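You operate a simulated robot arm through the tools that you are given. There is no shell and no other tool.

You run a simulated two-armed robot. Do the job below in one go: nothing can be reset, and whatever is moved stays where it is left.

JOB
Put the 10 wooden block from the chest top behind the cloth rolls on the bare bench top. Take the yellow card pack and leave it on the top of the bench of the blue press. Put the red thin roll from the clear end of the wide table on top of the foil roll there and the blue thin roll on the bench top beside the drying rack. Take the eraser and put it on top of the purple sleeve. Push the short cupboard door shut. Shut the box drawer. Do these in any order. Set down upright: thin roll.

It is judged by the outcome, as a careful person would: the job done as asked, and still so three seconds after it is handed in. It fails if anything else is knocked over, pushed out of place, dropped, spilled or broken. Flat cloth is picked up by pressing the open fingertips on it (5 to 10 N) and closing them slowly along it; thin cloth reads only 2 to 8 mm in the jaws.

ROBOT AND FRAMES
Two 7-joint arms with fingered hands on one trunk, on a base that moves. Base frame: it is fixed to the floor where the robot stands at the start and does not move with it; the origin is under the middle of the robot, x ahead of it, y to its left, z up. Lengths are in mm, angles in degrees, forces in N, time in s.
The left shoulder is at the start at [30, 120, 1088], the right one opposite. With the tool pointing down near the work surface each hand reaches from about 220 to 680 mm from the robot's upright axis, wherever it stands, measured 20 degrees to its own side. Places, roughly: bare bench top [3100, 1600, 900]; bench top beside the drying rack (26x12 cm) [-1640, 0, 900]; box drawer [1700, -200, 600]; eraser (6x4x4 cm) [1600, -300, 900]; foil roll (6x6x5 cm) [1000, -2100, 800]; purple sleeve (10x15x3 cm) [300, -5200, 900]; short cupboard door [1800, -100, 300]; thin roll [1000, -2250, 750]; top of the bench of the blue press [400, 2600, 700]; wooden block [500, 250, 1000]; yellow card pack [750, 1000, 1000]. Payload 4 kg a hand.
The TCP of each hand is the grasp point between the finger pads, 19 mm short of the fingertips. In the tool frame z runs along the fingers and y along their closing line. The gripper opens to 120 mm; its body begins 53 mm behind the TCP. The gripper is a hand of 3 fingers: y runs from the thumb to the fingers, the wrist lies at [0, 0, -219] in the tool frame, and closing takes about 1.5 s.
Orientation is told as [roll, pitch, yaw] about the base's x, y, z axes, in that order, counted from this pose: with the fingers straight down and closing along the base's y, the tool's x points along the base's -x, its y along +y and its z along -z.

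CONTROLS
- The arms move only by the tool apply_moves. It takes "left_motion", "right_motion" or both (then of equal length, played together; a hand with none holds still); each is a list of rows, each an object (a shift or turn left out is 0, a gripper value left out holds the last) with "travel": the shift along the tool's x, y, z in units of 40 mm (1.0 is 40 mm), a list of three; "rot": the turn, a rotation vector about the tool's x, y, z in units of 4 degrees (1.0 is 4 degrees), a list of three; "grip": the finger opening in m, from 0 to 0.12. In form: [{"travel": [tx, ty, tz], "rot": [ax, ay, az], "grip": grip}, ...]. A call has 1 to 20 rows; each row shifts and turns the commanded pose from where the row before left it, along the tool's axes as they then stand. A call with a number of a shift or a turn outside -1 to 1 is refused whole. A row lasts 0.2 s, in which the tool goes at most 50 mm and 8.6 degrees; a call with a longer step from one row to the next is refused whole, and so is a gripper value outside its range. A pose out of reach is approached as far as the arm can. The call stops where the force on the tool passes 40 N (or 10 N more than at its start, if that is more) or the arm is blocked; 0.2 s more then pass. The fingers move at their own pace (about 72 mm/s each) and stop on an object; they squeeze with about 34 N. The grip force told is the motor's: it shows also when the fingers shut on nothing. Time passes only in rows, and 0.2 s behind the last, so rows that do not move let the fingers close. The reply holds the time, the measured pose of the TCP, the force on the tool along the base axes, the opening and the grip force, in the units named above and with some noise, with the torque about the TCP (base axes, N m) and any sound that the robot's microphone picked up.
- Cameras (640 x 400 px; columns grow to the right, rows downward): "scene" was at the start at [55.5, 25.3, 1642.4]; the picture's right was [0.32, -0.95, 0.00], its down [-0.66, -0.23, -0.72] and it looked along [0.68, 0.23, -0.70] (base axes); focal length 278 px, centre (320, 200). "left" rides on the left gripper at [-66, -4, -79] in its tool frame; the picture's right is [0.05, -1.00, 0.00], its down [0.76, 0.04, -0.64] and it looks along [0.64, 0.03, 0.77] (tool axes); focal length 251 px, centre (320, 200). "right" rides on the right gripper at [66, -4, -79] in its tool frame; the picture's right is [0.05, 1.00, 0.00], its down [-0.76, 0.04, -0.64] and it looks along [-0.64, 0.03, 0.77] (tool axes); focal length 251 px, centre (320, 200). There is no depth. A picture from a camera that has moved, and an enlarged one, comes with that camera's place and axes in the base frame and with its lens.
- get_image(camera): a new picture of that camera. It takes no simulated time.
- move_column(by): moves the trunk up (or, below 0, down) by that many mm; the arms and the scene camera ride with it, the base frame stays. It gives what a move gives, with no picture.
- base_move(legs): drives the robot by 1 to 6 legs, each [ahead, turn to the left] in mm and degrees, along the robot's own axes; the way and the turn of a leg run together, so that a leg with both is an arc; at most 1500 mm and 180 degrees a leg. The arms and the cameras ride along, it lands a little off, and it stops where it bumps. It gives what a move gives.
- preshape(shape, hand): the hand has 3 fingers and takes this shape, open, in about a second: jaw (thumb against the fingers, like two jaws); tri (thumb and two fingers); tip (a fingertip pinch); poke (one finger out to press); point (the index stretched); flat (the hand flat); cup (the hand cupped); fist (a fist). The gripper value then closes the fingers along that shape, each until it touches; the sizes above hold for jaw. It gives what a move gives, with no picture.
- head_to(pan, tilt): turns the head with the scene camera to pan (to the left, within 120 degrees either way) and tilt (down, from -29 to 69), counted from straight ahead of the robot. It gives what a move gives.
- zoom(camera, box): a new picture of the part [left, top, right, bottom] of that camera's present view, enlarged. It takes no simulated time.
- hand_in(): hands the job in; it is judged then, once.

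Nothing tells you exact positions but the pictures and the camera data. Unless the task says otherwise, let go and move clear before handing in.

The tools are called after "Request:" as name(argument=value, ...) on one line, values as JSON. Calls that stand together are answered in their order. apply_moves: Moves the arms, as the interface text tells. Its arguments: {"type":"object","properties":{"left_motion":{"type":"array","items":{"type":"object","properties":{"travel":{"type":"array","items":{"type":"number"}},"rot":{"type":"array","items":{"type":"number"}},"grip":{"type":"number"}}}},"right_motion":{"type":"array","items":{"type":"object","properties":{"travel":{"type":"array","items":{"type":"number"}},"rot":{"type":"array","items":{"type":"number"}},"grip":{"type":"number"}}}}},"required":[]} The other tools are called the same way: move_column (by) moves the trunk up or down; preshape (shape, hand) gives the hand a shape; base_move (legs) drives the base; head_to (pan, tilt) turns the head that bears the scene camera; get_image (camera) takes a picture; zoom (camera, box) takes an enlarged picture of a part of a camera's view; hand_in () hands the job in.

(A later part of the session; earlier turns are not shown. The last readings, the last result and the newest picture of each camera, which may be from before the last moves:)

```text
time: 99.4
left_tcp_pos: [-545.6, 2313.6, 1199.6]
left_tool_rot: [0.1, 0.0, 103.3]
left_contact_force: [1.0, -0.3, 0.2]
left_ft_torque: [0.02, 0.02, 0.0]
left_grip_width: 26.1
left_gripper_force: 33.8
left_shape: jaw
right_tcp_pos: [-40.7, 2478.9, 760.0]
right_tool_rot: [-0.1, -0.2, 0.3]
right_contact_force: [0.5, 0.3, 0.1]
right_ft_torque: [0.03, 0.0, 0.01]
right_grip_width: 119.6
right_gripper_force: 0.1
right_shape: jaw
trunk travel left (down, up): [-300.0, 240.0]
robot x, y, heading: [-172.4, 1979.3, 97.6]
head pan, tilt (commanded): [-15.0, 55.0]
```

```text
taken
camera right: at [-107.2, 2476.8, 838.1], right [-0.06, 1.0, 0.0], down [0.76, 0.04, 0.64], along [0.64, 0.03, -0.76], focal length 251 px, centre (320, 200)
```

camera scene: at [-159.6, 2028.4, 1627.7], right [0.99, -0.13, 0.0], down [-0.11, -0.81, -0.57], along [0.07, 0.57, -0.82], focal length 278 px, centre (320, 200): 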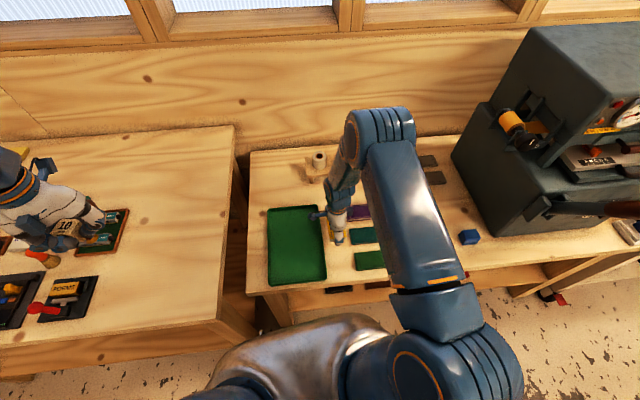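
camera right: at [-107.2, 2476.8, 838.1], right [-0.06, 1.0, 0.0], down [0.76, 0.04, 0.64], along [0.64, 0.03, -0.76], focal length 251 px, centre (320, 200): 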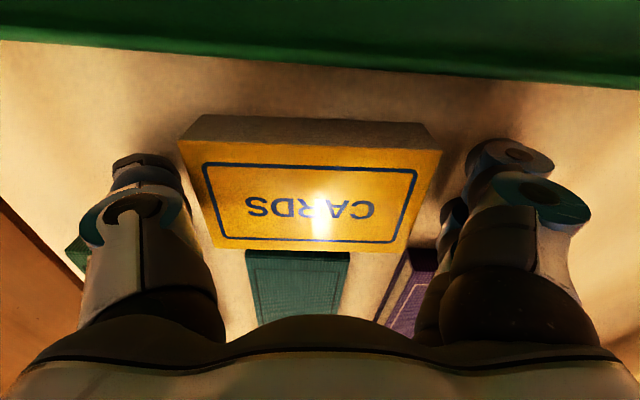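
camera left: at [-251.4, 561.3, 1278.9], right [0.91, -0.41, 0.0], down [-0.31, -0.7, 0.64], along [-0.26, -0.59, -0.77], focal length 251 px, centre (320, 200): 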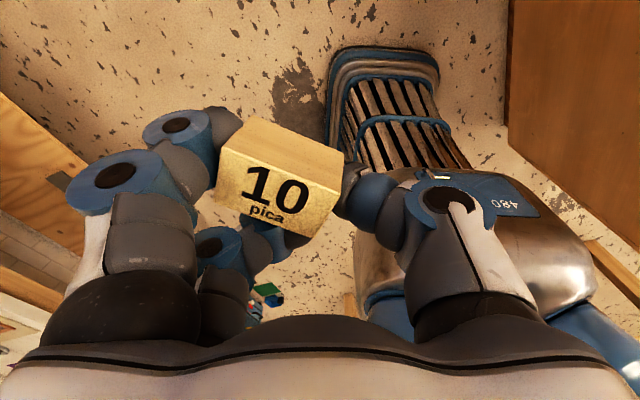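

Released and lying flat between the tray and the books. I'll raise the hand straight up and check the result.

Request:
apply_moves(right_motion=[{"travel": [0, 0, -0.5]}, {"travel": [0, 0, -1]}, {"travel": [0, 0, -1]}, {"travel": [0, 0, -1]}, {"travel": [0, 0, -1]}, {"travel": [0, 0, -1]}, {"travel": [0, 0, -1]}, {"travel": [0, 0, -1]}, {"travel": [0, 0, -1]}, {"travel": [0, 0, -1]}, {"travel": [0, 0, -1]}, {"travel": [0, 0, -1]}, {}])

Request:
get_image(camera="scene")

Request:
get_image(camera="right")

```text
time: 102.2
left_tcp_pos: [-545.0, 2314.3, 1200.5]
left_tool_rot: [0.0, 0.0, 103.2]
left_contact_force: [0.8, 0.2, -0.6]
left_ft_torque: [-0.01, 0.03, -0.02]
left_grip_width: 26.2
left_gripper_force: 34.0
left_shape: jaw
right_tcp_pos: [-41.7, 2481.1, 1222.2]
right_tool_rot: [-0.2, -0.2, 0.3]
right_contact_force: [0.2, 0.1, 0.1]
right_ft_torque: [-0.03, 0.01, 0.02]
right_grip_width: 119.9
right_gripper_force: 0.1
right_shape: jaw
trunk travel left (down, up): [-300.0, 240.0]
robot x, y, heading: [-167.5, 1979.7, 97.5]
head pan, tilt (commanded): [-15.0, 55.0]
```

```text
taken
camera scene: at [-159.6, 2029.3, 1627.6], right [0.99, -0.13, 0.0], down [-0.11, -0.81, -0.57], along [0.07, 0.57, -0.82], focal length 278 px, centre (320, 200)
```

scene: 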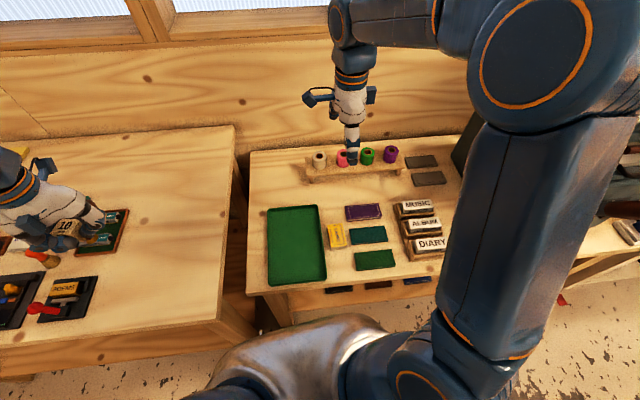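

```text
taken
camera right: at [-108.4, 2478.3, 1300.7], right [-0.06, 1.0, 0.0], down [0.76, 0.05, 0.64], along [0.64, 0.03, -0.76], focal length 251 px, centre (320, 200)
```

right: 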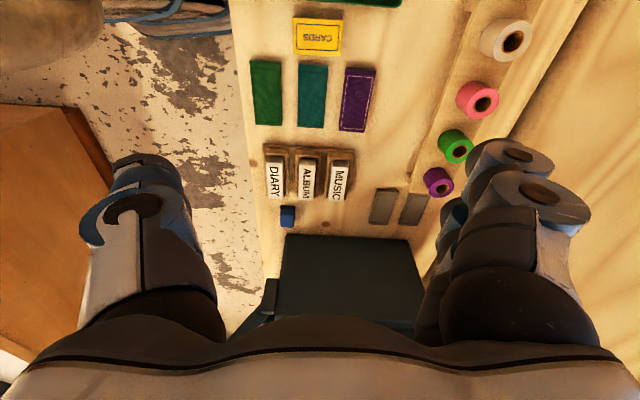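

The card pack is placed. I'll return the right hand to a tucked pose, back off into the middle of the aisle and turn towards the bare bench.

Request:
apply_moves(right_motion=[{"travel": [0.34, -0.8, 0]}, {"travel": [0.34, -0.8, 0]}, {"travel": [0.34, -0.8, 0]}, {"travel": [0.34, -0.8, 0]}, {"travel": [0.34, -0.8, 0]}, {"rot": [0, 0, -1]}, {"rot": [0, 0, -1]}, {"rot": [0, 0, -1]}, {"rot": [0, 0, -1]}, {"rot": [0, 0, -1]}, {"rot": [0, 0, -1]}, {"rot": [0, 0, -1]}, {"rot": [0, 0, -1]}, {"rot": [0, 0, -1]}, {"rot": [0, 0, -1]}, {"rot": [0, 0, -1]}, {"rot": [0, 0, -1]}, {"rot": [0, 0, -1]}, {"rot": [0, 0, -1]}, {}])

Request:
apply_moves(right_motion=[{"rot": [0, 0, -1]}, {"rot": [0, 0, -1]}, {"rot": [0, 0, -1]}, {"rot": [0, 0, -1]}, {"rot": [0, 0, -1]}, {"rot": [0, 0, -1]}, {"rot": [0, 0, -1]}, {}])

Request:
base_move(legs=[[-150, 0]])

Request:
base_move(legs=[[0, -40]])

Request:
base_move(legs=[[0, -40]])

Request:
head_to(pan=0, tilt=25)

Request:
get_image(camera="scene")

```text
time: 106.4
left_tcp_pos: [-544.9, 2313.5, 1200.3]
left_tool_rot: [-0.1, 0.0, 103.3]
left_contact_force: [-0.6, 0.2, -0.2]
left_ft_torque: [-0.02, 0.01, -0.01]
left_grip_width: 26.2
left_gripper_force: 33.9
left_shape: jaw
right_tcp_pos: [-108.4, 2319.7, 1221.5]
right_tool_rot: [-0.1, 0.1, 56.2]
right_contact_force: [0.6, -0.1, -0.3]
right_ft_torque: [0.0, 0.0, 0.0]
right_grip_width: 120.1
right_gripper_force: 0.1
right_shape: jaw
trunk travel left (down, up): [-300.0, 240.0]
robot x, y, heading: [-167.1, 1977.9, 97.4]
head pan, tilt (commanded): [-15.0, 55.0]
```

```text
time: 108.2
left_tcp_pos: [-545.8, 2313.6, 1199.5]
left_tool_rot: [0.0, 0.0, 103.2]
left_contact_force: [-0.4, 0.8, -0.4]
left_ft_torque: [-0.01, 0.02, -0.01]
left_grip_width: 26.2
left_gripper_force: 34.3
left_shape: jaw
right_tcp_pos: [-108.7, 2320.7, 1221.9]
right_tool_rot: [-0.1, 0.1, 84.3]
right_contact_force: [0.4, -0.2, -0.8]
right_ft_torque: [0.01, 0.0, 0.04]
right_grip_width: 119.8
right_gripper_force: 0.0
right_shape: jaw
trunk travel left (down, up): [-300.0, 240.0]
robot x, y, heading: [-167.8, 1977.7, 97.5]
head pan, tilt (commanded): [-15.0, 55.0]
```

```text
time: 109.6
left_tcp_pos: [-524.5, 2165.6, 1200.3]
left_tool_rot: [0.0, -0.1, 103.0]
left_contact_force: [-0.5, -0.5, 0.0]
left_ft_torque: [0.04, -0.01, 0.01]
left_grip_width: 26.1
left_gripper_force: 34.2
left_shape: jaw
right_tcp_pos: [-86.9, 2171.9, 1222.3]
right_tool_rot: [-0.1, 0.1, 84.1]
right_contact_force: [0.1, 0.1, -0.6]
right_ft_torque: [0.01, 0.0, 0.02]
right_grip_width: 119.8
right_gripper_force: 0.1
right_shape: jaw
trunk travel left (down, up): [-300.0, 240.0]
robot x, y, heading: [-148.7, 1831.7, 97.4]
head pan, tilt (commanded): [-15.0, 55.0]
```

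```text
time: 111.8
left_tcp_pos: [-222.9, 2326.0, 1199.7]
left_tool_rot: [0.0, -0.1, 63.4]
left_contact_force: [-0.6, 0.6, -0.1]
left_ft_torque: [0.02, 0.0, 0.02]
left_grip_width: 26.1
left_gripper_force: 33.8
left_shape: jaw
right_tcp_pos: [116.0, 2054.0, 1221.3]
right_tool_rot: [-0.1, 0.2, 44.4]
right_contact_force: [-0.3, -0.4, -0.1]
right_ft_torque: [0.0, 0.0, -0.01]
right_grip_width: 120.0
right_gripper_force: 0.0
right_shape: jaw
trunk travel left (down, up): [-300.0, 240.0]
robot x, y, heading: [-182.4, 1849.4, 58.0]
head pan, tilt (commanded): [-15.0, 55.0]
```

```text
time: 114.1
left_tcp_pos: [98.1, 2242.3, 1200.7]
left_tool_rot: [-0.1, -0.1, 23.0]
left_contact_force: [-1.0, -0.3, 0.1]
left_ft_torque: [-0.03, -0.05, -0.03]
left_grip_width: 26.0
left_gripper_force: 33.6
left_shape: jaw
right_tcp_pos: [178.0, 1812.8, 1222.5]
right_tool_rot: [-0.1, 0.0, 4.0]
right_contact_force: [0.0, 0.0, 0.2]
right_ft_torque: [-0.05, -0.04, -0.01]
right_grip_width: 120.1
right_gripper_force: 0.0
right_shape: jaw
trunk travel left (down, up): [-300.0, 240.0]
robot x, y, heading: [-189.7, 1889.2, 17.4]
head pan, tilt (commanded): [-15.0, 55.0]
```

```text
time: 115.1
left_tcp_pos: [96.8, 2243.5, 1199.7]
left_tool_rot: [-0.1, -0.1, 23.1]
left_contact_force: [0.0, 0.2, 0.3]
left_ft_torque: [-0.01, 0.0, -0.02]
left_grip_width: 25.9
left_gripper_force: 34.3
left_shape: jaw
right_tcp_pos: [179.8, 1813.5, 1223.1]
right_tool_rot: [-0.1, 0.1, 3.9]
right_contact_force: [0.1, -0.2, 0.6]
right_ft_torque: [-0.04, -0.01, -0.03]
right_grip_width: 119.9
right_gripper_force: 0.1
right_shape: jaw
trunk travel left (down, up): [-300.0, 240.0]
robot x, y, heading: [-191.1, 1889.4, 17.7]
head pan, tilt (commanded): [0.0, 25.0]
```

```text
taken
camera scene: at [-124.9, 1909.2, 1671.6], right [0.3, -0.95, 0.0], down [-0.4, -0.13, -0.91], along [0.86, 0.27, -0.42], focal length 278 px, centre (320, 200)
```

scene: 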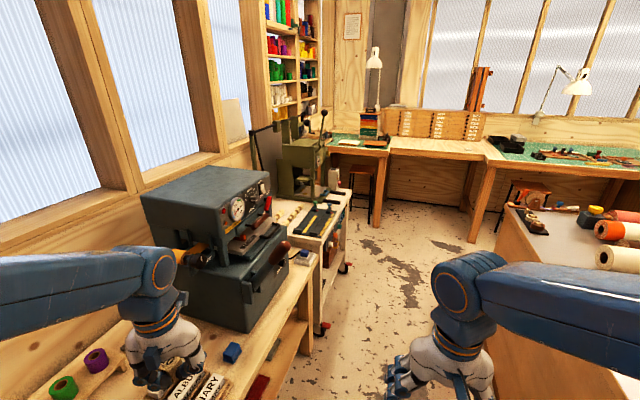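

The aisle ahead is open from about y=1300 to 2300, and the bare bench's front edge is near x≈2850. I'll pull the left hand inward a little and drive down the aisle.

Request:
apply_moves(left_motion=[{"travel": [0.06, -0.66, 0]}, {"travel": [0.06, -0.66, 0]}, {"travel": [0.06, -0.66, 0]}, {}])

Request:
base_move(legs=[[0, -21]])

Request:
base_move(legs=[[1300, 0]])

Request:
get_image(camera="scene")

```text
time: 116.1
left_tcp_pos: [122.2, 2165.6, 1199.3]
left_tool_rot: [-0.1, -0.1, 23.0]
left_contact_force: [-0.3, 0.6, -0.7]
left_ft_torque: [0.0, -0.02, -0.01]
left_grip_width: 26.2
left_gripper_force: 33.9
left_shape: jaw
right_tcp_pos: [180.2, 1812.4, 1221.7]
right_tool_rot: [-0.1, 0.1, 4.0]
right_contact_force: [0.7, -0.8, -1.1]
right_ft_torque: [-0.01, -0.01, 0.02]
right_grip_width: 119.9
right_gripper_force: 0.1
right_shape: jaw
trunk travel left (down, up): [-300.0, 240.0]
robot x, y, heading: [-190.2, 1885.4, 17.6]
head pan, tilt (commanded): [0.0, 25.0]
```

```text
time: 117.6
left_tcp_pos: [202.5, 2033.2, 1201.2]
left_tool_rot: [0.0, -0.1, 2.0]
left_contact_force: [-0.3, -0.5, -0.5]
left_ft_torque: [0.01, -0.02, 0.01]
left_grip_width: 25.7
left_gripper_force: 33.5
left_shape: jaw
right_tcp_pos: [127.8, 1683.3, 1222.1]
right_tool_rot: [0.0, 0.0, -17.0]
right_contact_force: [0.2, 0.1, 0.2]
right_ft_torque: [0.02, -0.04, 0.0]
right_grip_width: 120.2
right_gripper_force: 0.0
right_shape: jaw
trunk travel left (down, up): [-300.0, 240.0]
robot x, y, heading: [-187.6, 1909.5, -3.5]
head pan, tilt (commanded): [0.0, 25.0]
```

```text
time: 124.0
left_tcp_pos: [1482.9, 1931.1, 1199.4]
left_tool_rot: [0.0, -0.1, 0.7]
left_contact_force: [-0.1, -0.1, -0.4]
left_ft_torque: [0.0, -0.01, -0.03]
left_grip_width: 26.0
left_gripper_force: 33.9
left_shape: jaw
right_tcp_pos: [1401.6, 1584.7, 1221.5]
right_tool_rot: [-0.1, 0.2, -18.3]
right_contact_force: [1.2, 0.4, 0.3]
right_ft_torque: [0.0, -0.01, -0.02]
right_grip_width: 120.0
right_gripper_force: 0.1
right_shape: jaw
trunk travel left (down, up): [-300.0, 240.0]
robot x, y, heading: [1087.7, 1815.1, -4.6]
head pan, tilt (commanded): [0.0, 25.0]
```

```text
taken
camera scene: at [1158.8, 1805.9, 1671.6], right [-0.08, -1.0, 0.0], down [-0.42, 0.04, -0.91], along [0.9, -0.08, -0.42], focal length 278 px, centre (320, 200)
```

scene: 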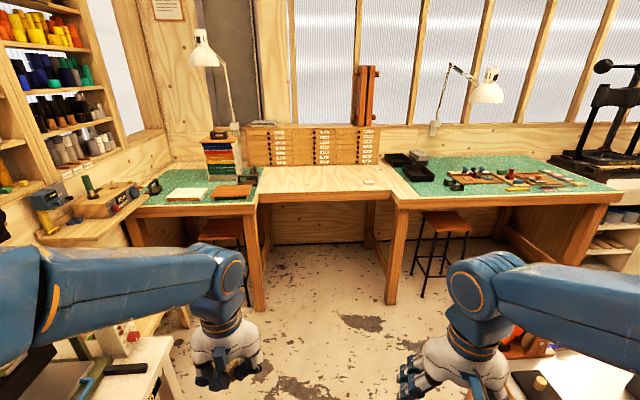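

The bare bench top is clear apart from a small item near its right end. I'll drive up to it, keeping clear of the chest corner.

Request:
base_move(legs=[[0, -7]])

Request:
base_move(legs=[[1200, 0]])

Request:
head_to(pan=5, tilt=45)

Request:
get_image(camera="scene")

```text
time: 125.0
left_tcp_pos: [1493.8, 1882.1, 1200.0]
left_tool_rot: [-0.1, -0.1, -6.3]
left_contact_force: [0.2, 0.6, 0.1]
left_ft_torque: [-0.04, -0.04, 0.0]
left_grip_width: 26.2
left_gripper_force: 34.1
left_shape: jaw
right_tcp_pos: [1368.7, 1546.0, 1221.4]
right_tool_rot: [-0.1, 0.1, -25.4]
right_contact_force: [-0.2, 0.1, 0.8]
right_ft_torque: [-0.01, -0.04, 0.0]
right_grip_width: 120.1
right_gripper_force: 0.0
right_shape: jaw
trunk travel left (down, up): [-300.0, 240.0]
robot x, y, heading: [1089.7, 1821.7, -11.8]
head pan, tilt (commanded): [0.0, 25.0]
```

```text
time: 131.1
left_tcp_pos: [2677.5, 1640.5, 1199.9]
left_tool_rot: [-0.1, -0.1, -6.0]
left_contact_force: [0.8, -0.5, 0.2]
left_ft_torque: [-0.02, -0.02, 0.01]
left_grip_width: 25.8
left_gripper_force: 34.1
left_shape: jaw
right_tcp_pos: [2555.5, 1303.4, 1221.8]
right_tool_rot: [-0.1, 0.1, -25.2]
right_contact_force: [0.6, 0.2, -0.2]
right_ft_torque: [0.0, 0.01, 0.01]
right_grip_width: 119.8
right_gripper_force: 0.0
right_shape: jaw
trunk travel left (down, up): [-300.0, 240.0]
robot x, y, heading: [2273.7, 1579.3, -11.6]
head pan, tilt (commanded): [0.0, 25.0]
```

```text
time: 132.0
left_tcp_pos: [2676.7, 1640.7, 1199.7]
left_tool_rot: [-0.1, -0.1, -6.0]
left_contact_force: [-0.5, 0.6, -0.2]
left_ft_torque: [-0.02, 0.0, 0.0]
left_grip_width: 25.9
left_gripper_force: 33.4
left_shape: jaw
right_tcp_pos: [2554.0, 1304.6, 1220.9]
right_tool_rot: [-0.1, 0.2, -25.2]
right_contact_force: [-0.3, -0.1, 0.1]
right_ft_torque: [-0.02, 0.04, 0.01]
right_grip_width: 120.0
right_gripper_force: 0.1
right_shape: jaw
trunk travel left (down, up): [-300.0, 240.0]
robot x, y, heading: [2271.7, 1577.1, -11.3]
head pan, tilt (commanded): [5.0, 45.0]
```

```text
taken
camera scene: at [2332.2, 1570.2, 1641.1], right [-0.11, -0.99, 0.0], down [-0.7, 0.08, -0.71], along [0.7, -0.08, -0.71], focal length 278 px, centre (320, 200)
```

scene: 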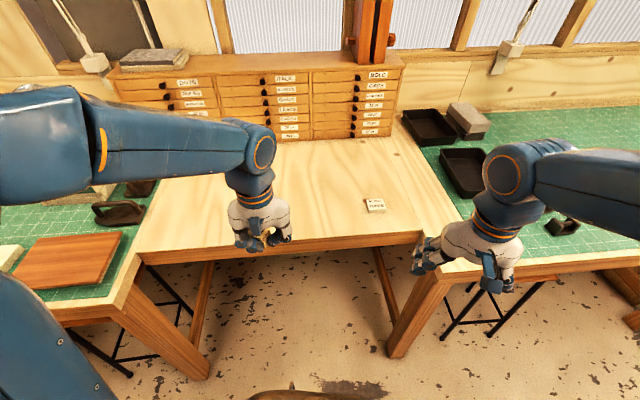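

The bare bench's front edge is near x≈2875 and the top is clear. I'll move 200 mm closer and reach over with the left hand.

Request:
base_move(legs=[[200, 0]])

Request:
head_to(pan=10, tilt=50)

Request:
get_image(camera="scene")

Request:
get_image(camera="left")

```text
time: 133.6
left_tcp_pos: [2878.8, 1599.1, 1199.8]
left_tool_rot: [-0.1, 0.1, -6.1]
left_contact_force: [-0.3, -0.2, 0.2]
left_ft_torque: [-0.01, -0.01, -0.03]
left_grip_width: 25.9
left_gripper_force: 34.0
left_shape: jaw
right_tcp_pos: [2757.8, 1264.4, 1219.8]
right_tool_rot: [-0.1, 0.2, -25.1]
right_contact_force: [0.2, 0.2, 0.0]
right_ft_torque: [0.02, 0.02, -0.02]
right_grip_width: 120.0
right_gripper_force: 0.1
right_shape: jaw
trunk travel left (down, up): [-300.0, 240.0]
robot x, y, heading: [2471.5, 1533.7, -11.5]
head pan, tilt (commanded): [5.0, 45.0]
```

```text
time: 134.2
left_tcp_pos: [2880.3, 1598.7, 1199.9]
left_tool_rot: [-0.1, -0.1, -6.1]
left_contact_force: [-0.3, 0.7, -0.6]
left_ft_torque: [0.02, 0.02, 0.01]
left_grip_width: 25.9
left_gripper_force: 33.3
left_shape: jaw
right_tcp_pos: [2756.2, 1263.8, 1221.8]
right_tool_rot: [-0.1, 0.1, -25.1]
right_contact_force: [-0.4, -0.1, 0.0]
right_ft_torque: [-0.03, 0.01, -0.03]
right_grip_width: 120.0
right_gripper_force: 0.1
right_shape: jaw
trunk travel left (down, up): [-300.0, 240.0]
robot x, y, heading: [2473.9, 1537.3, -11.0]
head pan, tilt (commanded): [10.0, 50.0]
```

```text
taken
camera scene: at [2529.6, 1536.3, 1634.2], right [-0.03, -1.0, 0.0], down [-0.77, 0.02, -0.64], along [0.64, -0.02, -0.77], focal length 278 px, centre (320, 200)
```

scene: 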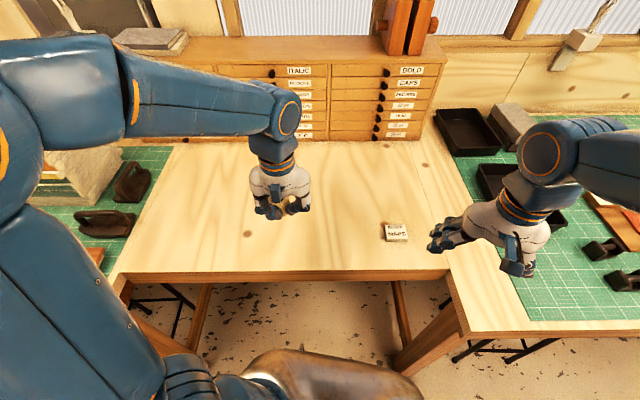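

```text
taken
camera left: at [2943.6, 1588.7, 1278.0], right [-0.16, -0.99, 0.0], down [-0.76, 0.12, 0.64], along [-0.63, 0.1, -0.77], focal length 251 px, centre (320, 200)
```

left: 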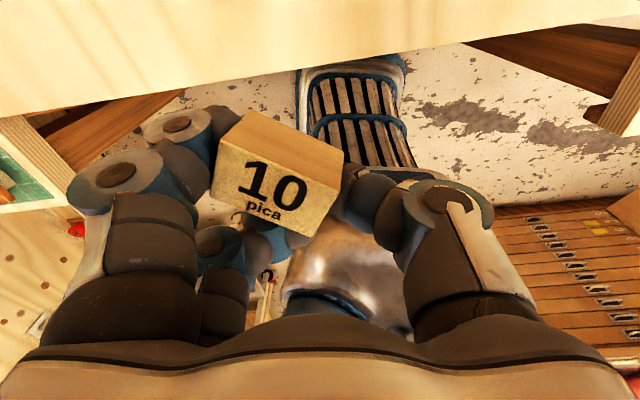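

The left hand is ready to go over the bench. The block has turned a bit in the grip but still sits level. I'll move forward about 110 mm and lower towards the bench top at z≈900.

Request:
apply_moves(left_motion=[{"travel": [-0.91, 0.1, 0]}, {"travel": [-0.91, 0.1, 0]}, {"travel": [-0.91, 0.1, 0]}, {"travel": [0, 0, 1]}, {"travel": [0, 0, 1]}, {"travel": [0, 0, 1]}, {"travel": [0, 0, 1]}, {"travel": [0, 0, 1]}, {"travel": [0, 0, 0.7]}, {}])

Request:
get_image(camera="left")

Request:
zoom(camera="scene", box=[220, 130, 380, 230])

```text
time: 136.4
left_tcp_pos: [2987.0, 1602.3, 971.0]
left_tool_rot: [-0.1, -0.1, -6.1]
left_contact_force: [0.0, -0.4, -0.1]
left_ft_torque: [0.03, -0.02, 0.01]
left_grip_width: 25.8
left_gripper_force: 33.7
left_shape: jaw
right_tcp_pos: [2755.4, 1263.2, 1221.2]
right_tool_rot: [0.0, 0.1, -25.1]
right_contact_force: [0.2, 0.1, 0.1]
right_ft_torque: [-0.02, 0.02, 0.01]
right_grip_width: 120.0
right_gripper_force: 0.0
right_shape: jaw
trunk travel left (down, up): [-300.0, 240.0]
robot x, y, heading: [2477.1, 1535.2, -11.5]
head pan, tilt (commanded): [10.0, 50.0]
```

```text
taken
camera left: at [3052.7, 1591.2, 1049.5], right [-0.16, -0.99, 0.0], down [-0.76, 0.12, 0.64], along [-0.63, 0.1, -0.77], focal length 251 px, centre (320, 200)
```

left: 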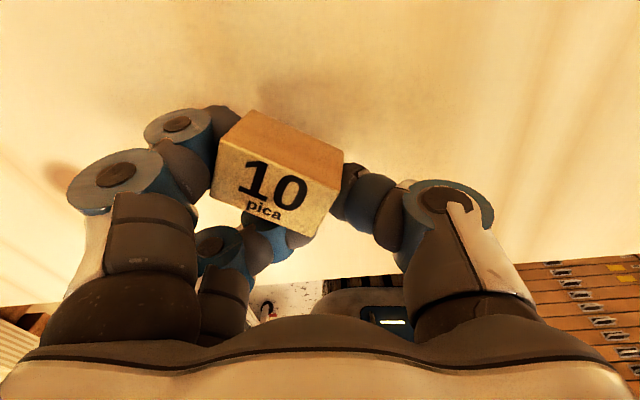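

```text
4.00 times, centred on (300, 180) of scene
camera zoom: at [2529.0, 1536.5, 1634.2], right [-0.03, -1.0, 0.0], down [-0.77, 0.02, -0.64], along [0.64, -0.02, -0.77], focal length 1110 px, centre (400, 280)
```

zoom: 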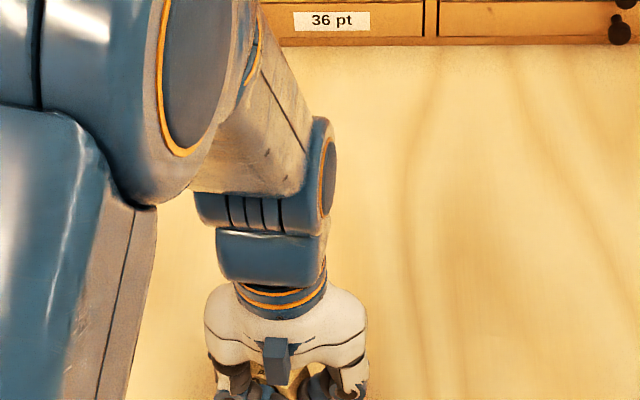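

I'm over the bench. I'll lower slowly until I feel contact.

Request:
apply_moves(left_motion=[{"travel": [0, 0, 0.4]}, {"travel": [0, 0, 0.2]}, {}])

Request:
apply_moves(left_motion=[{"travel": [0, 0, 0.1]}, {"travel": [0, 0, 0.1]}, {}])

```text
time: 137.2
left_tcp_pos: [2992.0, 1601.8, 954.1]
left_tool_rot: [0.1, -0.9, -5.9]
left_contact_force: [-5.1, 4.5, 30.3]
left_ft_torque: [1.03, -0.54, 0.22]
left_grip_width: 29.0
left_gripper_force: 34.3
left_shape: jaw
right_tcp_pos: [2754.6, 1262.3, 1222.3]
right_tool_rot: [0.1, -0.1, -25.0]
right_contact_force: [-0.5, 0.4, -0.7]
right_ft_torque: [-0.01, 0.03, 0.02]
right_grip_width: 120.2
right_gripper_force: 0.1
right_shape: jaw
trunk travel left (down, up): [-300.0, 240.0]
robot x, y, heading: [2475.4, 1535.6, -11.8]
head pan, tilt (commanded): [10.0, 50.0]
stopped in row 3 (left hand): the force on the tool passed its limit at 42 N (the readings are from after the stop); the commanded pose is now the measured one
```

```text
time: 137.6
left_tcp_pos: [2994.1, 1601.2, 953.3]
left_tool_rot: [-0.1, -1.3, -5.8]
left_contact_force: [-8.3, 2.7, 31.6]
left_ft_torque: [1.01, -0.44, 0.28]
left_grip_width: 29.1
left_gripper_force: 34.0
left_shape: jaw
right_tcp_pos: [2753.9, 1262.8, 1221.0]
right_tool_rot: [0.0, 0.1, -25.0]
right_contact_force: [-0.4, -0.5, 0.2]
right_ft_torque: [0.0, 0.01, -0.01]
right_grip_width: 120.2
right_gripper_force: 0.0
right_shape: jaw
trunk travel left (down, up): [-300.0, 240.0]
robot x, y, heading: [2474.0, 1536.0, -11.4]
head pan, tilt (commanded): [10.0, 50.0]
stopped in row 1 (left hand): the force on the tool passed its limit at 46 N (the readings are from after the stop); the commanded pose is now the measured one
```

Contact came at TCP z≈954, so the bench top is near 930. I'll ease up slightly and look before I release.

Request:
apply_moves(left_motion=[{"travel": [0, 0, -0.06]}, {}])

Request:
get_image(camera="left")

```text
time: 138.2
left_tcp_pos: [2992.2, 1601.5, 952.8]
left_tool_rot: [0.0, -1.1, -6.0]
left_contact_force: [-4.1, -0.4, 21.6]
left_ft_torque: [0.62, -0.34, 0.11]
left_grip_width: 29.2
left_gripper_force: 33.6
left_shape: jaw
right_tcp_pos: [2753.4, 1262.7, 1221.9]
right_tool_rot: [0.0, 0.0, -25.1]
right_contact_force: [0.3, 0.0, -1.0]
right_ft_torque: [-0.01, 0.01, 0.0]
right_grip_width: 119.8
right_gripper_force: 0.0
right_shape: jaw
trunk travel left (down, up): [-300.0, 240.0]
robot x, y, heading: [2472.4, 1536.8, -11.5]
head pan, tilt (commanded): [10.0, 50.0]
```

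```text
taken
camera left: at [3056.3, 1591.5, 1033.0], right [-0.16, -0.99, 0.0], down [-0.77, 0.12, 0.63], along [-0.62, 0.1, -0.78], focal length 251 px, centre (320, 200)
```

left: 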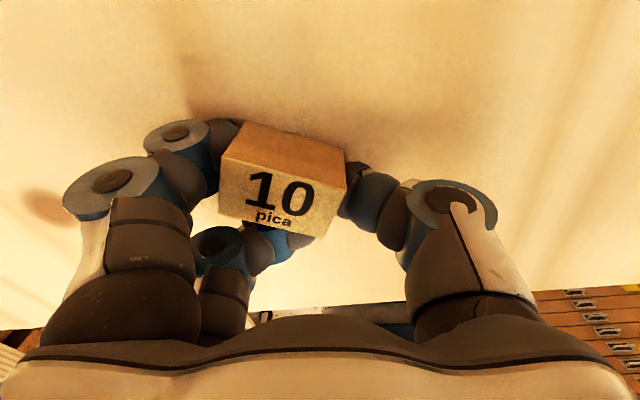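

The block has settled flatter against the bench. I'll ease up a touch more and open the fingers.

Request:
apply_moves(left_motion=[{"travel": [0, 0, -0.05]}, {"grip": 0.04}, {"grip": 0.06}, {"grip": 0.09}, {"grip": 0.12}, {"grip": 0.12}, {}])

Request:
get_image(camera="left")

```text
time: 139.6
left_tcp_pos: [2995.3, 1600.1, 957.5]
left_tool_rot: [-0.3, -1.3, -6.1]
left_contact_force: [-0.1, 0.1, -0.1]
left_ft_torque: [-0.02, 0.0, 0.03]
left_grip_width: 119.9
left_gripper_force: 0.1
left_shape: jaw
right_tcp_pos: [2756.9, 1264.3, 1220.3]
right_tool_rot: [-0.2, 0.1, -25.1]
right_contact_force: [0.1, 0.0, 1.0]
right_ft_torque: [-0.08, -0.03, 0.0]
right_grip_width: 120.0
right_gripper_force: 0.2
right_shape: jaw
trunk travel left (down, up): [-300.0, 240.0]
robot x, y, heading: [2473.7, 1539.2, -11.3]
head pan, tilt (commanded): [10.0, 50.0]
stopped in row 6 (left hand): the force on the tool passed its limit at 51 N (the readings are from after the stop); the commanded pose is now the measured one
```

```text
taken
camera left: at [3060.1, 1589.8, 1036.0], right [-0.16, -0.99, 0.0], down [-0.77, 0.13, 0.63], along [-0.62, 0.1, -0.78], focal length 251 px, centre (320, 200)
```

left: 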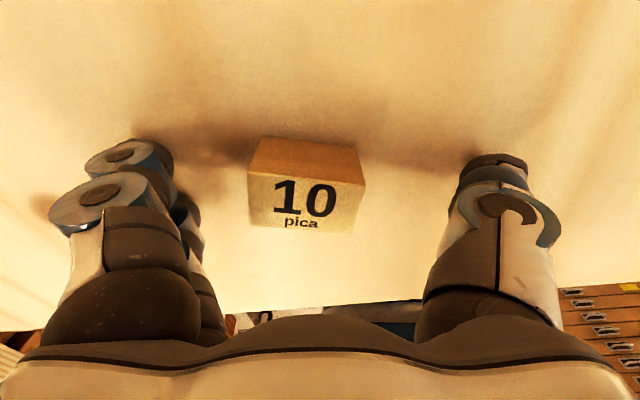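

The "10" block stands on the bare bench. I'll lift the hand straight up and check it from above.

Request:
apply_moves(left_motion=[{"travel": [0, 0, -0.5]}, {"travel": [0, 0, -1]}, {"travel": [0, 0, -1]}, {"travel": [0, 0, -1]}, {"travel": [0, 0, -1]}, {"travel": [0, 0, -1]}, {"travel": [0, 0, -1]}, {"travel": [0.9, 0.1, 0]}, {"travel": [0.9, 0.1, 0]}, {"travel": [0.9, 0.1, 0]}, {}])

Request:
get_image(camera="scene")

Request:
head_to(pan=-120, tilt=35)

Request:
get_image(camera="scene")

Request:
head_to(pan=-80, tilt=30)

Request:
get_image(camera="scene")

```text
time: 141.9
left_tcp_pos: [2886.7, 1625.2, 1214.5]
left_tool_rot: [-0.1, -1.3, -6.1]
left_contact_force: [0.4, -0.4, -0.1]
left_ft_torque: [-0.01, 0.01, 0.02]
left_grip_width: 119.7
left_gripper_force: 0.0
left_shape: jaw
right_tcp_pos: [2756.7, 1262.4, 1221.2]
right_tool_rot: [0.0, 0.2, -25.2]
right_contact_force: [0.3, 0.0, 0.0]
right_ft_torque: [0.02, -0.03, 0.01]
right_grip_width: 119.8
right_gripper_force: 0.0
right_shape: jaw
trunk travel left (down, up): [-300.0, 240.0]
robot x, y, heading: [2472.6, 1538.9, -11.6]
head pan, tilt (commanded): [10.0, 50.0]
```

```text
taken
camera scene: at [2530.2, 1535.5, 1634.1], right [-0.03, -1.0, 0.0], down [-0.77, 0.02, -0.64], along [0.64, -0.02, -0.77], focal length 278 px, centre (320, 200)
```

scene: 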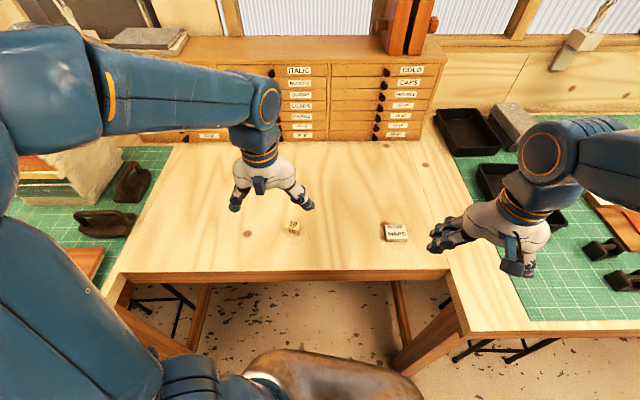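

```text
time: 144.1
left_tcp_pos: [2884.7, 1625.2, 1214.3]
left_tool_rot: [-0.2, -1.3, -5.9]
left_contact_force: [-0.9, 1.2, -0.6]
left_ft_torque: [-0.03, -0.01, -0.01]
left_grip_width: 119.7
left_gripper_force: 0.1
left_shape: jaw
right_tcp_pos: [2756.5, 1262.7, 1221.8]
right_tool_rot: [-0.1, 0.1, -25.0]
right_contact_force: [0.2, -0.5, 0.2]
right_ft_torque: [0.0, 0.0, -0.01]
right_grip_width: 119.9
right_gripper_force: 0.1
right_shape: jaw
trunk travel left (down, up): [-300.0, 240.0]
robot x, y, heading: [2473.7, 1534.7, -11.4]
head pan, tilt (commanded): [-120.0, 35.0]
```

```text
taken
camera scene: at [2393.9, 1472.5, 1655.9], right [-0.75, 0.66, 0.0], down [0.38, 0.43, -0.82], along [-0.54, -0.61, -0.57], focal length 278 px, centre (320, 200)
```

scene: 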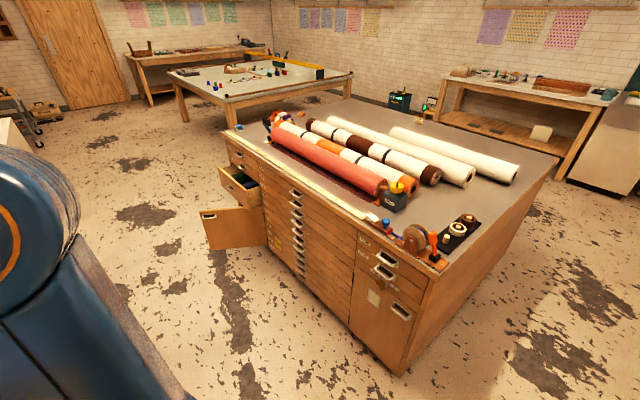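

```text
time: 145.1
left_tcp_pos: [2885.6, 1625.0, 1214.5]
left_tool_rot: [-0.2, -1.4, -6.0]
left_contact_force: [-0.1, -0.3, 0.0]
left_ft_torque: [-0.01, -0.02, -0.02]
left_grip_width: 119.9
left_gripper_force: 0.0
left_shape: jaw
right_tcp_pos: [2754.6, 1264.0, 1220.8]
right_tool_rot: [0.0, 0.0, -25.2]
right_contact_force: [0.2, -0.3, 0.0]
right_ft_torque: [-0.02, 0.02, 0.01]
right_grip_width: 119.8
right_gripper_force: 0.1
right_shape: jaw
trunk travel left (down, up): [-300.0, 240.0]
robot x, y, heading: [2473.7, 1532.7, -11.7]
head pan, tilt (commanded): [-80.0, 30.0]
```

```text
taken
camera scene: at [2449.8, 1448.1, 1663.7], right [-1.0, 0.03, 0.0], down [0.01, 0.5, -0.87], along [-0.02, -0.87, -0.5], focal length 278 px, centre (320, 200)
```

scene: 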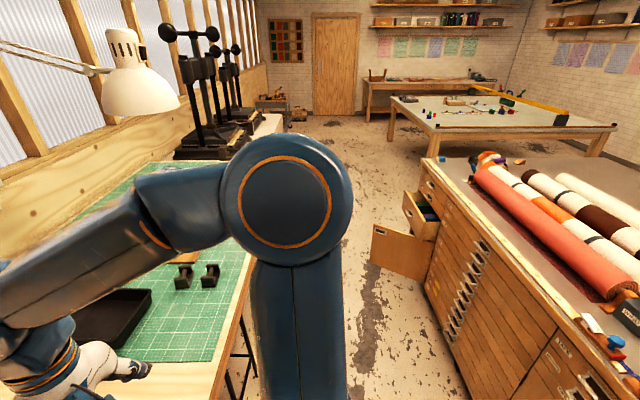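

The block is on the bare bench. On the chest's far side I can see an open small drawer and, below it, an open short door. I'll zoom in on both.

Request:
zoom(camera="scene", box=[350, 130, 510, 290])

Request:
head_to(pan=-110, tilt=35)

Request:
zoom(camera="scene", box=[180, 80, 400, 260])

```text
2.50 times, centred on (430, 210) of scene
camera zoom: at [2449.8, 1448.1, 1663.7], right [-1.0, 0.03, 0.0], down [0.01, 0.5, -0.87], along [-0.02, -0.87, -0.5], focal length 694 px, centre (45, 175)
```

zoom: 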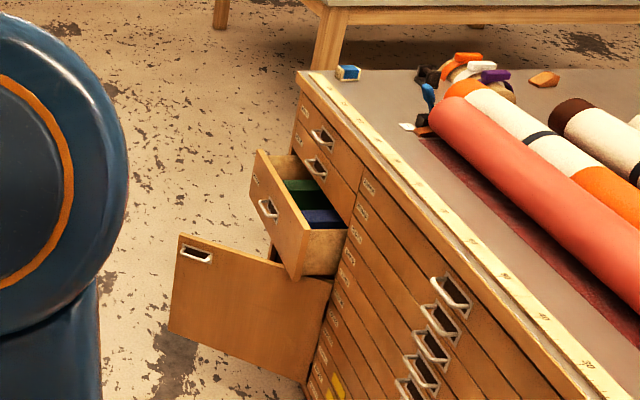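

```text
time: 146.1
left_tcp_pos: [2885.5, 1624.7, 1214.8]
left_tool_rot: [-0.1, -1.3, -6.0]
left_contact_force: [0.3, -0.1, 0.6]
left_ft_torque: [-0.01, 0.02, -0.01]
left_grip_width: 120.1
left_gripper_force: 0.0
left_shape: jaw
right_tcp_pos: [2756.6, 1263.9, 1220.5]
right_tool_rot: [0.0, 0.1, -25.1]
right_contact_force: [0.2, 0.0, 0.1]
right_ft_torque: [0.0, -0.01, -0.03]
right_grip_width: 119.9
right_gripper_force: 0.2
right_shape: jaw
trunk travel left (down, up): [-300.0, 240.0]
robot x, y, heading: [2473.9, 1535.7, -11.5]
head pan, tilt (commanded): [-110.0, 35.0]
```

```text
2.22 times, centred on (290, 170) of scene
camera zoom: at [2406.3, 1463.3, 1655.9], right [-0.85, 0.52, 0.0], down [0.3, 0.49, -0.82], along [-0.43, -0.7, -0.57], focal length 617 px, centre (387, 267)
```

zoom: 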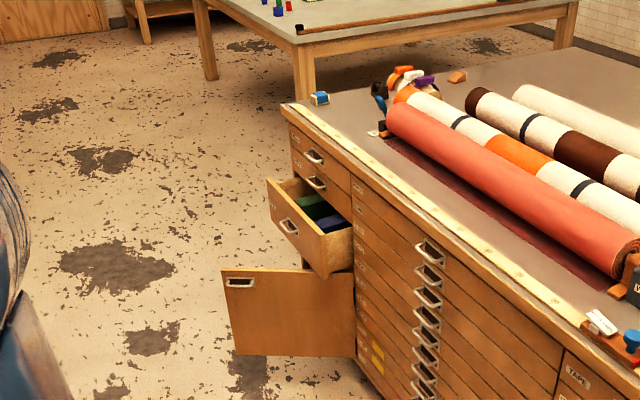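

The drawer front is pulled out to about x=1795 (y≈-165, z≈570–735). The door is open about 60°: hinge near [1685, 65], free edge near [2035, -143], top at z≈544. I'll back away from the bench, turn and drive along the chest's far side to stand diagonally in front of them.

Request:
base_move(legs=[[-350, 0]])

Request:
base_move(legs=[[0, -37]])

Request:
base_move(legs=[[0, -37]])

Request:
head_to(pan=-20, tilt=35)

Request:
get_image(camera="scene")

```text
time: 148.4
left_tcp_pos: [2532.5, 1698.3, 1215.5]
left_tool_rot: [-0.3, -1.4, -6.0]
left_contact_force: [-0.9, 0.1, 0.7]
left_ft_torque: [0.03, -0.01, -0.01]
left_grip_width: 119.7
left_gripper_force: 0.0
left_shape: jaw
right_tcp_pos: [2403.6, 1335.2, 1222.0]
right_tool_rot: [0.1, 0.2, -25.1]
right_contact_force: [0.0, 0.2, 0.3]
right_ft_torque: [0.0, -0.01, -0.01]
right_grip_width: 120.1
right_gripper_force: 0.1
right_shape: jaw
trunk travel left (down, up): [-300.0, 240.0]
robot x, y, heading: [2120.4, 1607.9, -11.4]
head pan, tilt (commanded): [-110.0, 35.0]
```

```text
time: 150.5
left_tcp_pos: [2504.9, 1431.4, 1214.7]
left_tool_rot: [-0.3, -1.3, -43.0]
left_contact_force: [0.1, 0.0, -0.3]
left_ft_torque: [0.0, -0.03, 0.0]
left_grip_width: 120.0
left_gripper_force: 0.0
left_shape: jaw
right_tcp_pos: [2183.4, 1218.9, 1221.8]
right_tool_rot: [-0.1, 0.3, -62.0]
right_contact_force: [-0.1, -0.3, -0.2]
right_ft_torque: [0.02, -0.02, 0.02]
right_grip_width: 119.6
right_gripper_force: 0.0
right_shape: jaw
trunk travel left (down, up): [-300.0, 240.0]
robot x, y, heading: [2146.0, 1630.4, -48.3]
head pan, tilt (commanded): [-110.0, 35.0]
```

```text
time: 152.7
left_tcp_pos: [2309.7, 1251.8, 1215.3]
left_tool_rot: [-0.2, -1.3, -80.2]
left_contact_force: [0.2, 0.4, -0.9]
left_ft_torque: [0.01, 0.02, 0.01]
left_grip_width: 120.3
left_gripper_force: 0.1
left_shape: jaw
right_tcp_pos: [1927.9, 1278.1, 1221.9]
right_tool_rot: [-0.1, 0.3, -99.2]
right_contact_force: [-0.1, 0.5, 0.4]
right_ft_torque: [-0.01, 0.0, 0.02]
right_grip_width: 120.0
right_gripper_force: 0.0
right_shape: jaw
trunk travel left (down, up): [-300.0, 240.0]
robot x, y, heading: [2180.0, 1631.4, -85.5]
head pan, tilt (commanded): [-110.0, 35.0]
```

```text
time: 154.3
left_tcp_pos: [2310.8, 1252.5, 1215.8]
left_tool_rot: [-0.2, -1.4, -80.2]
left_contact_force: [1.0, 0.1, 0.0]
left_ft_torque: [0.03, 0.0, 0.01]
left_grip_width: 119.9
left_gripper_force: 0.1
left_shape: jaw
right_tcp_pos: [1927.2, 1278.3, 1220.8]
right_tool_rot: [-0.1, 0.1, -99.3]
right_contact_force: [0.0, -0.5, 0.1]
right_ft_torque: [0.02, 0.02, -0.01]
right_grip_width: 120.3
right_gripper_force: 0.1
right_shape: jaw
trunk travel left (down, up): [-300.0, 240.0]
robot x, y, heading: [2183.2, 1628.9, -85.6]
head pan, tilt (commanded): [-20.0, 35.0]
```

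```text
taken
camera scene: at [2152.9, 1562.4, 1655.9], right [-0.96, 0.27, 0.0], down [0.15, 0.55, -0.82], along [-0.22, -0.79, -0.57], focal length 278 px, centre (320, 200)
```

scene: 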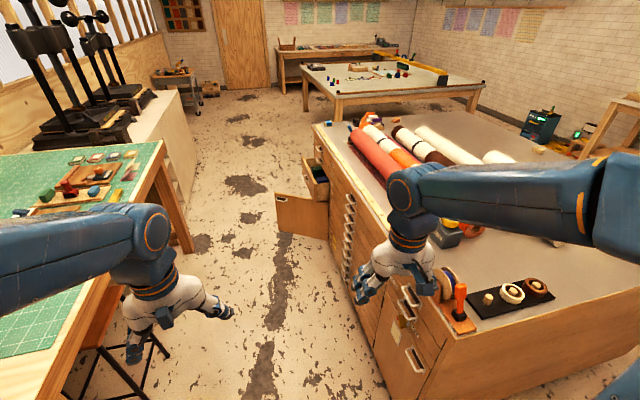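

The way along the chest is open. I'll drive to about y≈400 and then turn to face the drawer and door diagonally.

Request:
base_move(legs=[[1230, 0]])

Request:
base_move(legs=[[0, -40]])

Request:
head_to(pan=0, tilt=45)

Request:
get_image(camera="scene")

```text
time: 160.6
left_tcp_pos: [2399.7, 26.3, 1214.5]
left_tool_rot: [-0.2, -1.3, -80.8]
left_contact_force: [0.7, -0.6, -0.3]
left_ft_torque: [-0.01, 0.01, -0.02]
left_grip_width: 120.1
left_gripper_force: 0.1
left_shape: jaw
right_tcp_pos: [2016.4, 55.2, 1221.7]
right_tool_rot: [-0.1, 0.2, -99.7]
right_contact_force: [0.0, 0.5, -0.8]
right_ft_torque: [0.0, -0.02, -0.02]
right_grip_width: 119.9
right_gripper_force: 0.1
right_shape: jaw
trunk travel left (down, up): [-300.0, 240.0]
robot x, y, heading: [2270.2, 407.6, -85.7]
head pan, tilt (commanded): [-20.0, 35.0]
```

```text
time: 162.8
left_tcp_pos: [2128.4, 34.5, 1213.7]
left_tool_rot: [-0.2, -1.4, -120.7]
left_contact_force: [-0.4, 0.5, -0.7]
left_ft_torque: [0.01, 0.01, 0.0]
left_grip_width: 120.0
left_gripper_force: 0.0
left_shape: jaw
right_tcp_pos: [1852.4, 302.5, 1221.4]
right_tool_rot: [-0.1, 0.1, -139.7]
right_contact_force: [0.3, -0.1, -0.5]
right_ft_torque: [-0.02, 0.01, 0.0]
right_grip_width: 119.9
right_gripper_force: 0.0
right_shape: jaw
trunk travel left (down, up): [-300.0, 240.0]
robot x, y, heading: [2306.0, 382.4, -126.1]
head pan, tilt (commanded): [-20.0, 35.0]
```

```text
time: 163.7
left_tcp_pos: [2128.1, 35.2, 1215.2]
left_tool_rot: [-0.4, -1.4, -120.6]
left_contact_force: [-0.3, -0.6, 0.0]
left_ft_torque: [-0.01, -0.01, 0.0]
left_grip_width: 120.1
left_gripper_force: 0.1
left_shape: jaw
right_tcp_pos: [1854.0, 301.7, 1220.8]
right_tool_rot: [-0.1, 0.1, -139.8]
right_contact_force: [-0.3, -0.5, 0.1]
right_ft_torque: [0.01, 0.01, 0.01]
right_grip_width: 119.9
right_gripper_force: 0.0
right_shape: jaw
trunk travel left (down, up): [-300.0, 240.0]
robot x, y, heading: [2302.1, 381.6, -125.9]
head pan, tilt (commanded): [0.0, 45.0]
```

```text
taken
camera scene: at [2265.9, 331.1, 1641.1], right [-0.81, 0.59, 0.0], down [0.42, 0.57, -0.71], along [-0.42, -0.57, -0.71], focal length 278 px, centre (320, 200)
```

scene: 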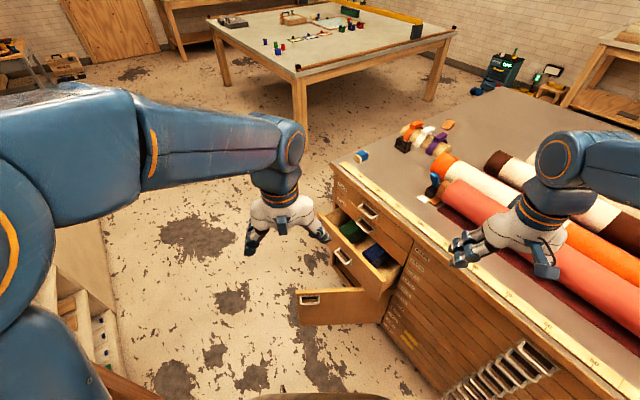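

I'm in front of them now. I'll zoom in to pin down the drawer front, the door edge and the eraser.

Request:
zoom(camera="scene", box=[270, 170, 450, 330])

Request:
zoom(camera="scene", box=[330, 110, 470, 220])

```text
2.50 times, centred on (360, 250) of scene
camera zoom: at [2265.9, 331.1, 1641.1], right [-0.81, 0.59, 0.0], down [0.42, 0.57, -0.71], along [-0.42, -0.57, -0.71], focal length 694 px, centre (220, 75)
```

zoom: 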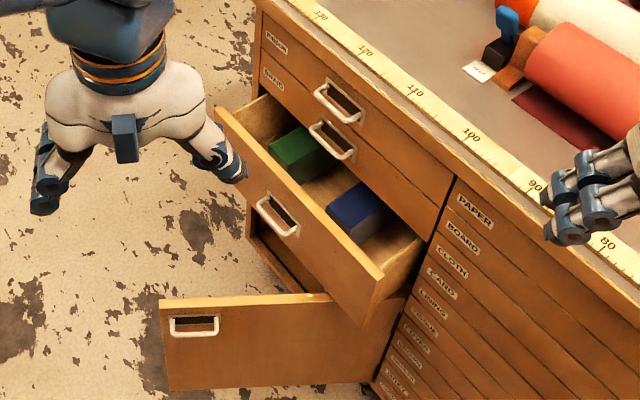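

```text
3.64 times, centred on (400, 165) of scene
camera zoom: at [2265.9, 331.1, 1641.1], right [-0.81, 0.59, 0.0], down [0.42, 0.57, -0.71], along [-0.42, -0.57, -0.71], focal length 1009 px, centre (29, 327)
```

zoom: 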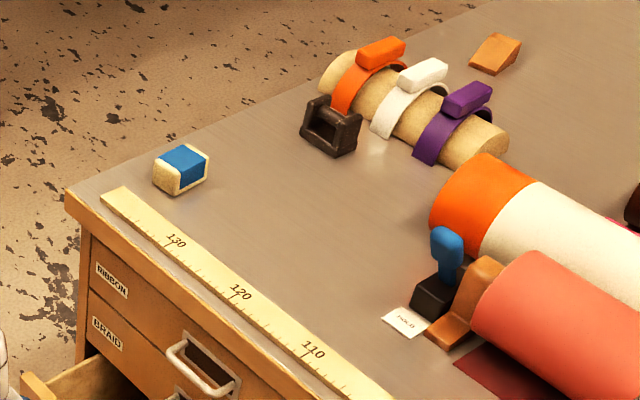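

The eraser (white, blue band) is at the chest's far right corner. The drawer front is at x≈1787, with z from 572 to 735 and y from -331 to 70. Before I lower the trunk to push it, I'll check where the right arm is relative to the chest.

Request:
head_to(pan=-60, tilt=40)

Request:
get_image(camera="scene")

Request:
get_image(camera="right")

```text
time: 164.9
left_tcp_pos: [2127.1, 35.0, 1214.7]
left_tool_rot: [-0.2, -1.5, -120.8]
left_contact_force: [0.1, 0.3, 0.4]
left_ft_torque: [0.02, -0.03, 0.0]
left_grip_width: 119.9
left_gripper_force: 0.0
left_shape: jaw
right_tcp_pos: [1851.6, 303.3, 1221.8]
right_tool_rot: [-0.1, 0.1, -139.7]
right_contact_force: [-0.4, 0.2, -0.3]
right_ft_torque: [0.0, -0.02, 0.02]
right_grip_width: 120.1
right_gripper_force: 0.0
right_shape: jaw
trunk travel left (down, up): [-300.0, 240.0]
robot x, y, heading: [2302.1, 382.5, -126.4]
head pan, tilt (commanded): [-60.0, 40.0]
```

```text
taken
camera scene: at [2228.2, 406.2, 1648.3], right [0.11, 0.99, 0.0], down [0.64, -0.07, -0.77], along [-0.76, 0.08, -0.64], focal length 278 px, centre (320, 200)
```

scene: 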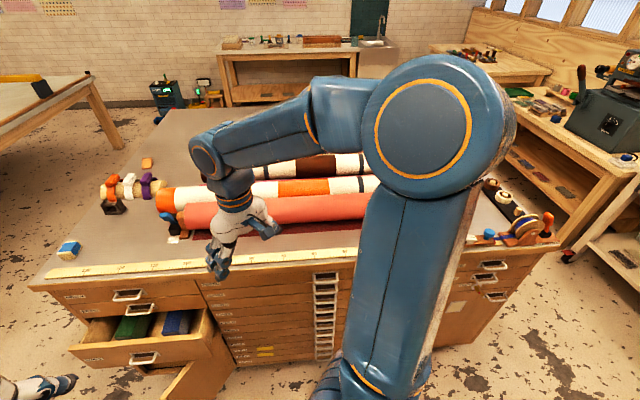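

```text
taken
camera right: at [1899.8, 349.0, 1299.1], right [0.69, -0.73, 0.0], down [-0.56, -0.53, 0.64], along [-0.47, -0.44, -0.77], focal length 251 px, centre (320, 200)
```

right: 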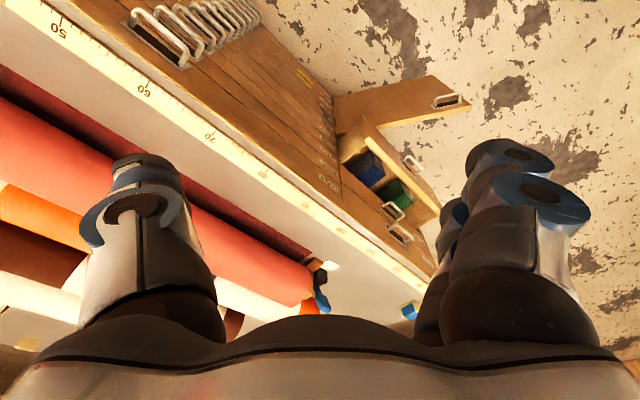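

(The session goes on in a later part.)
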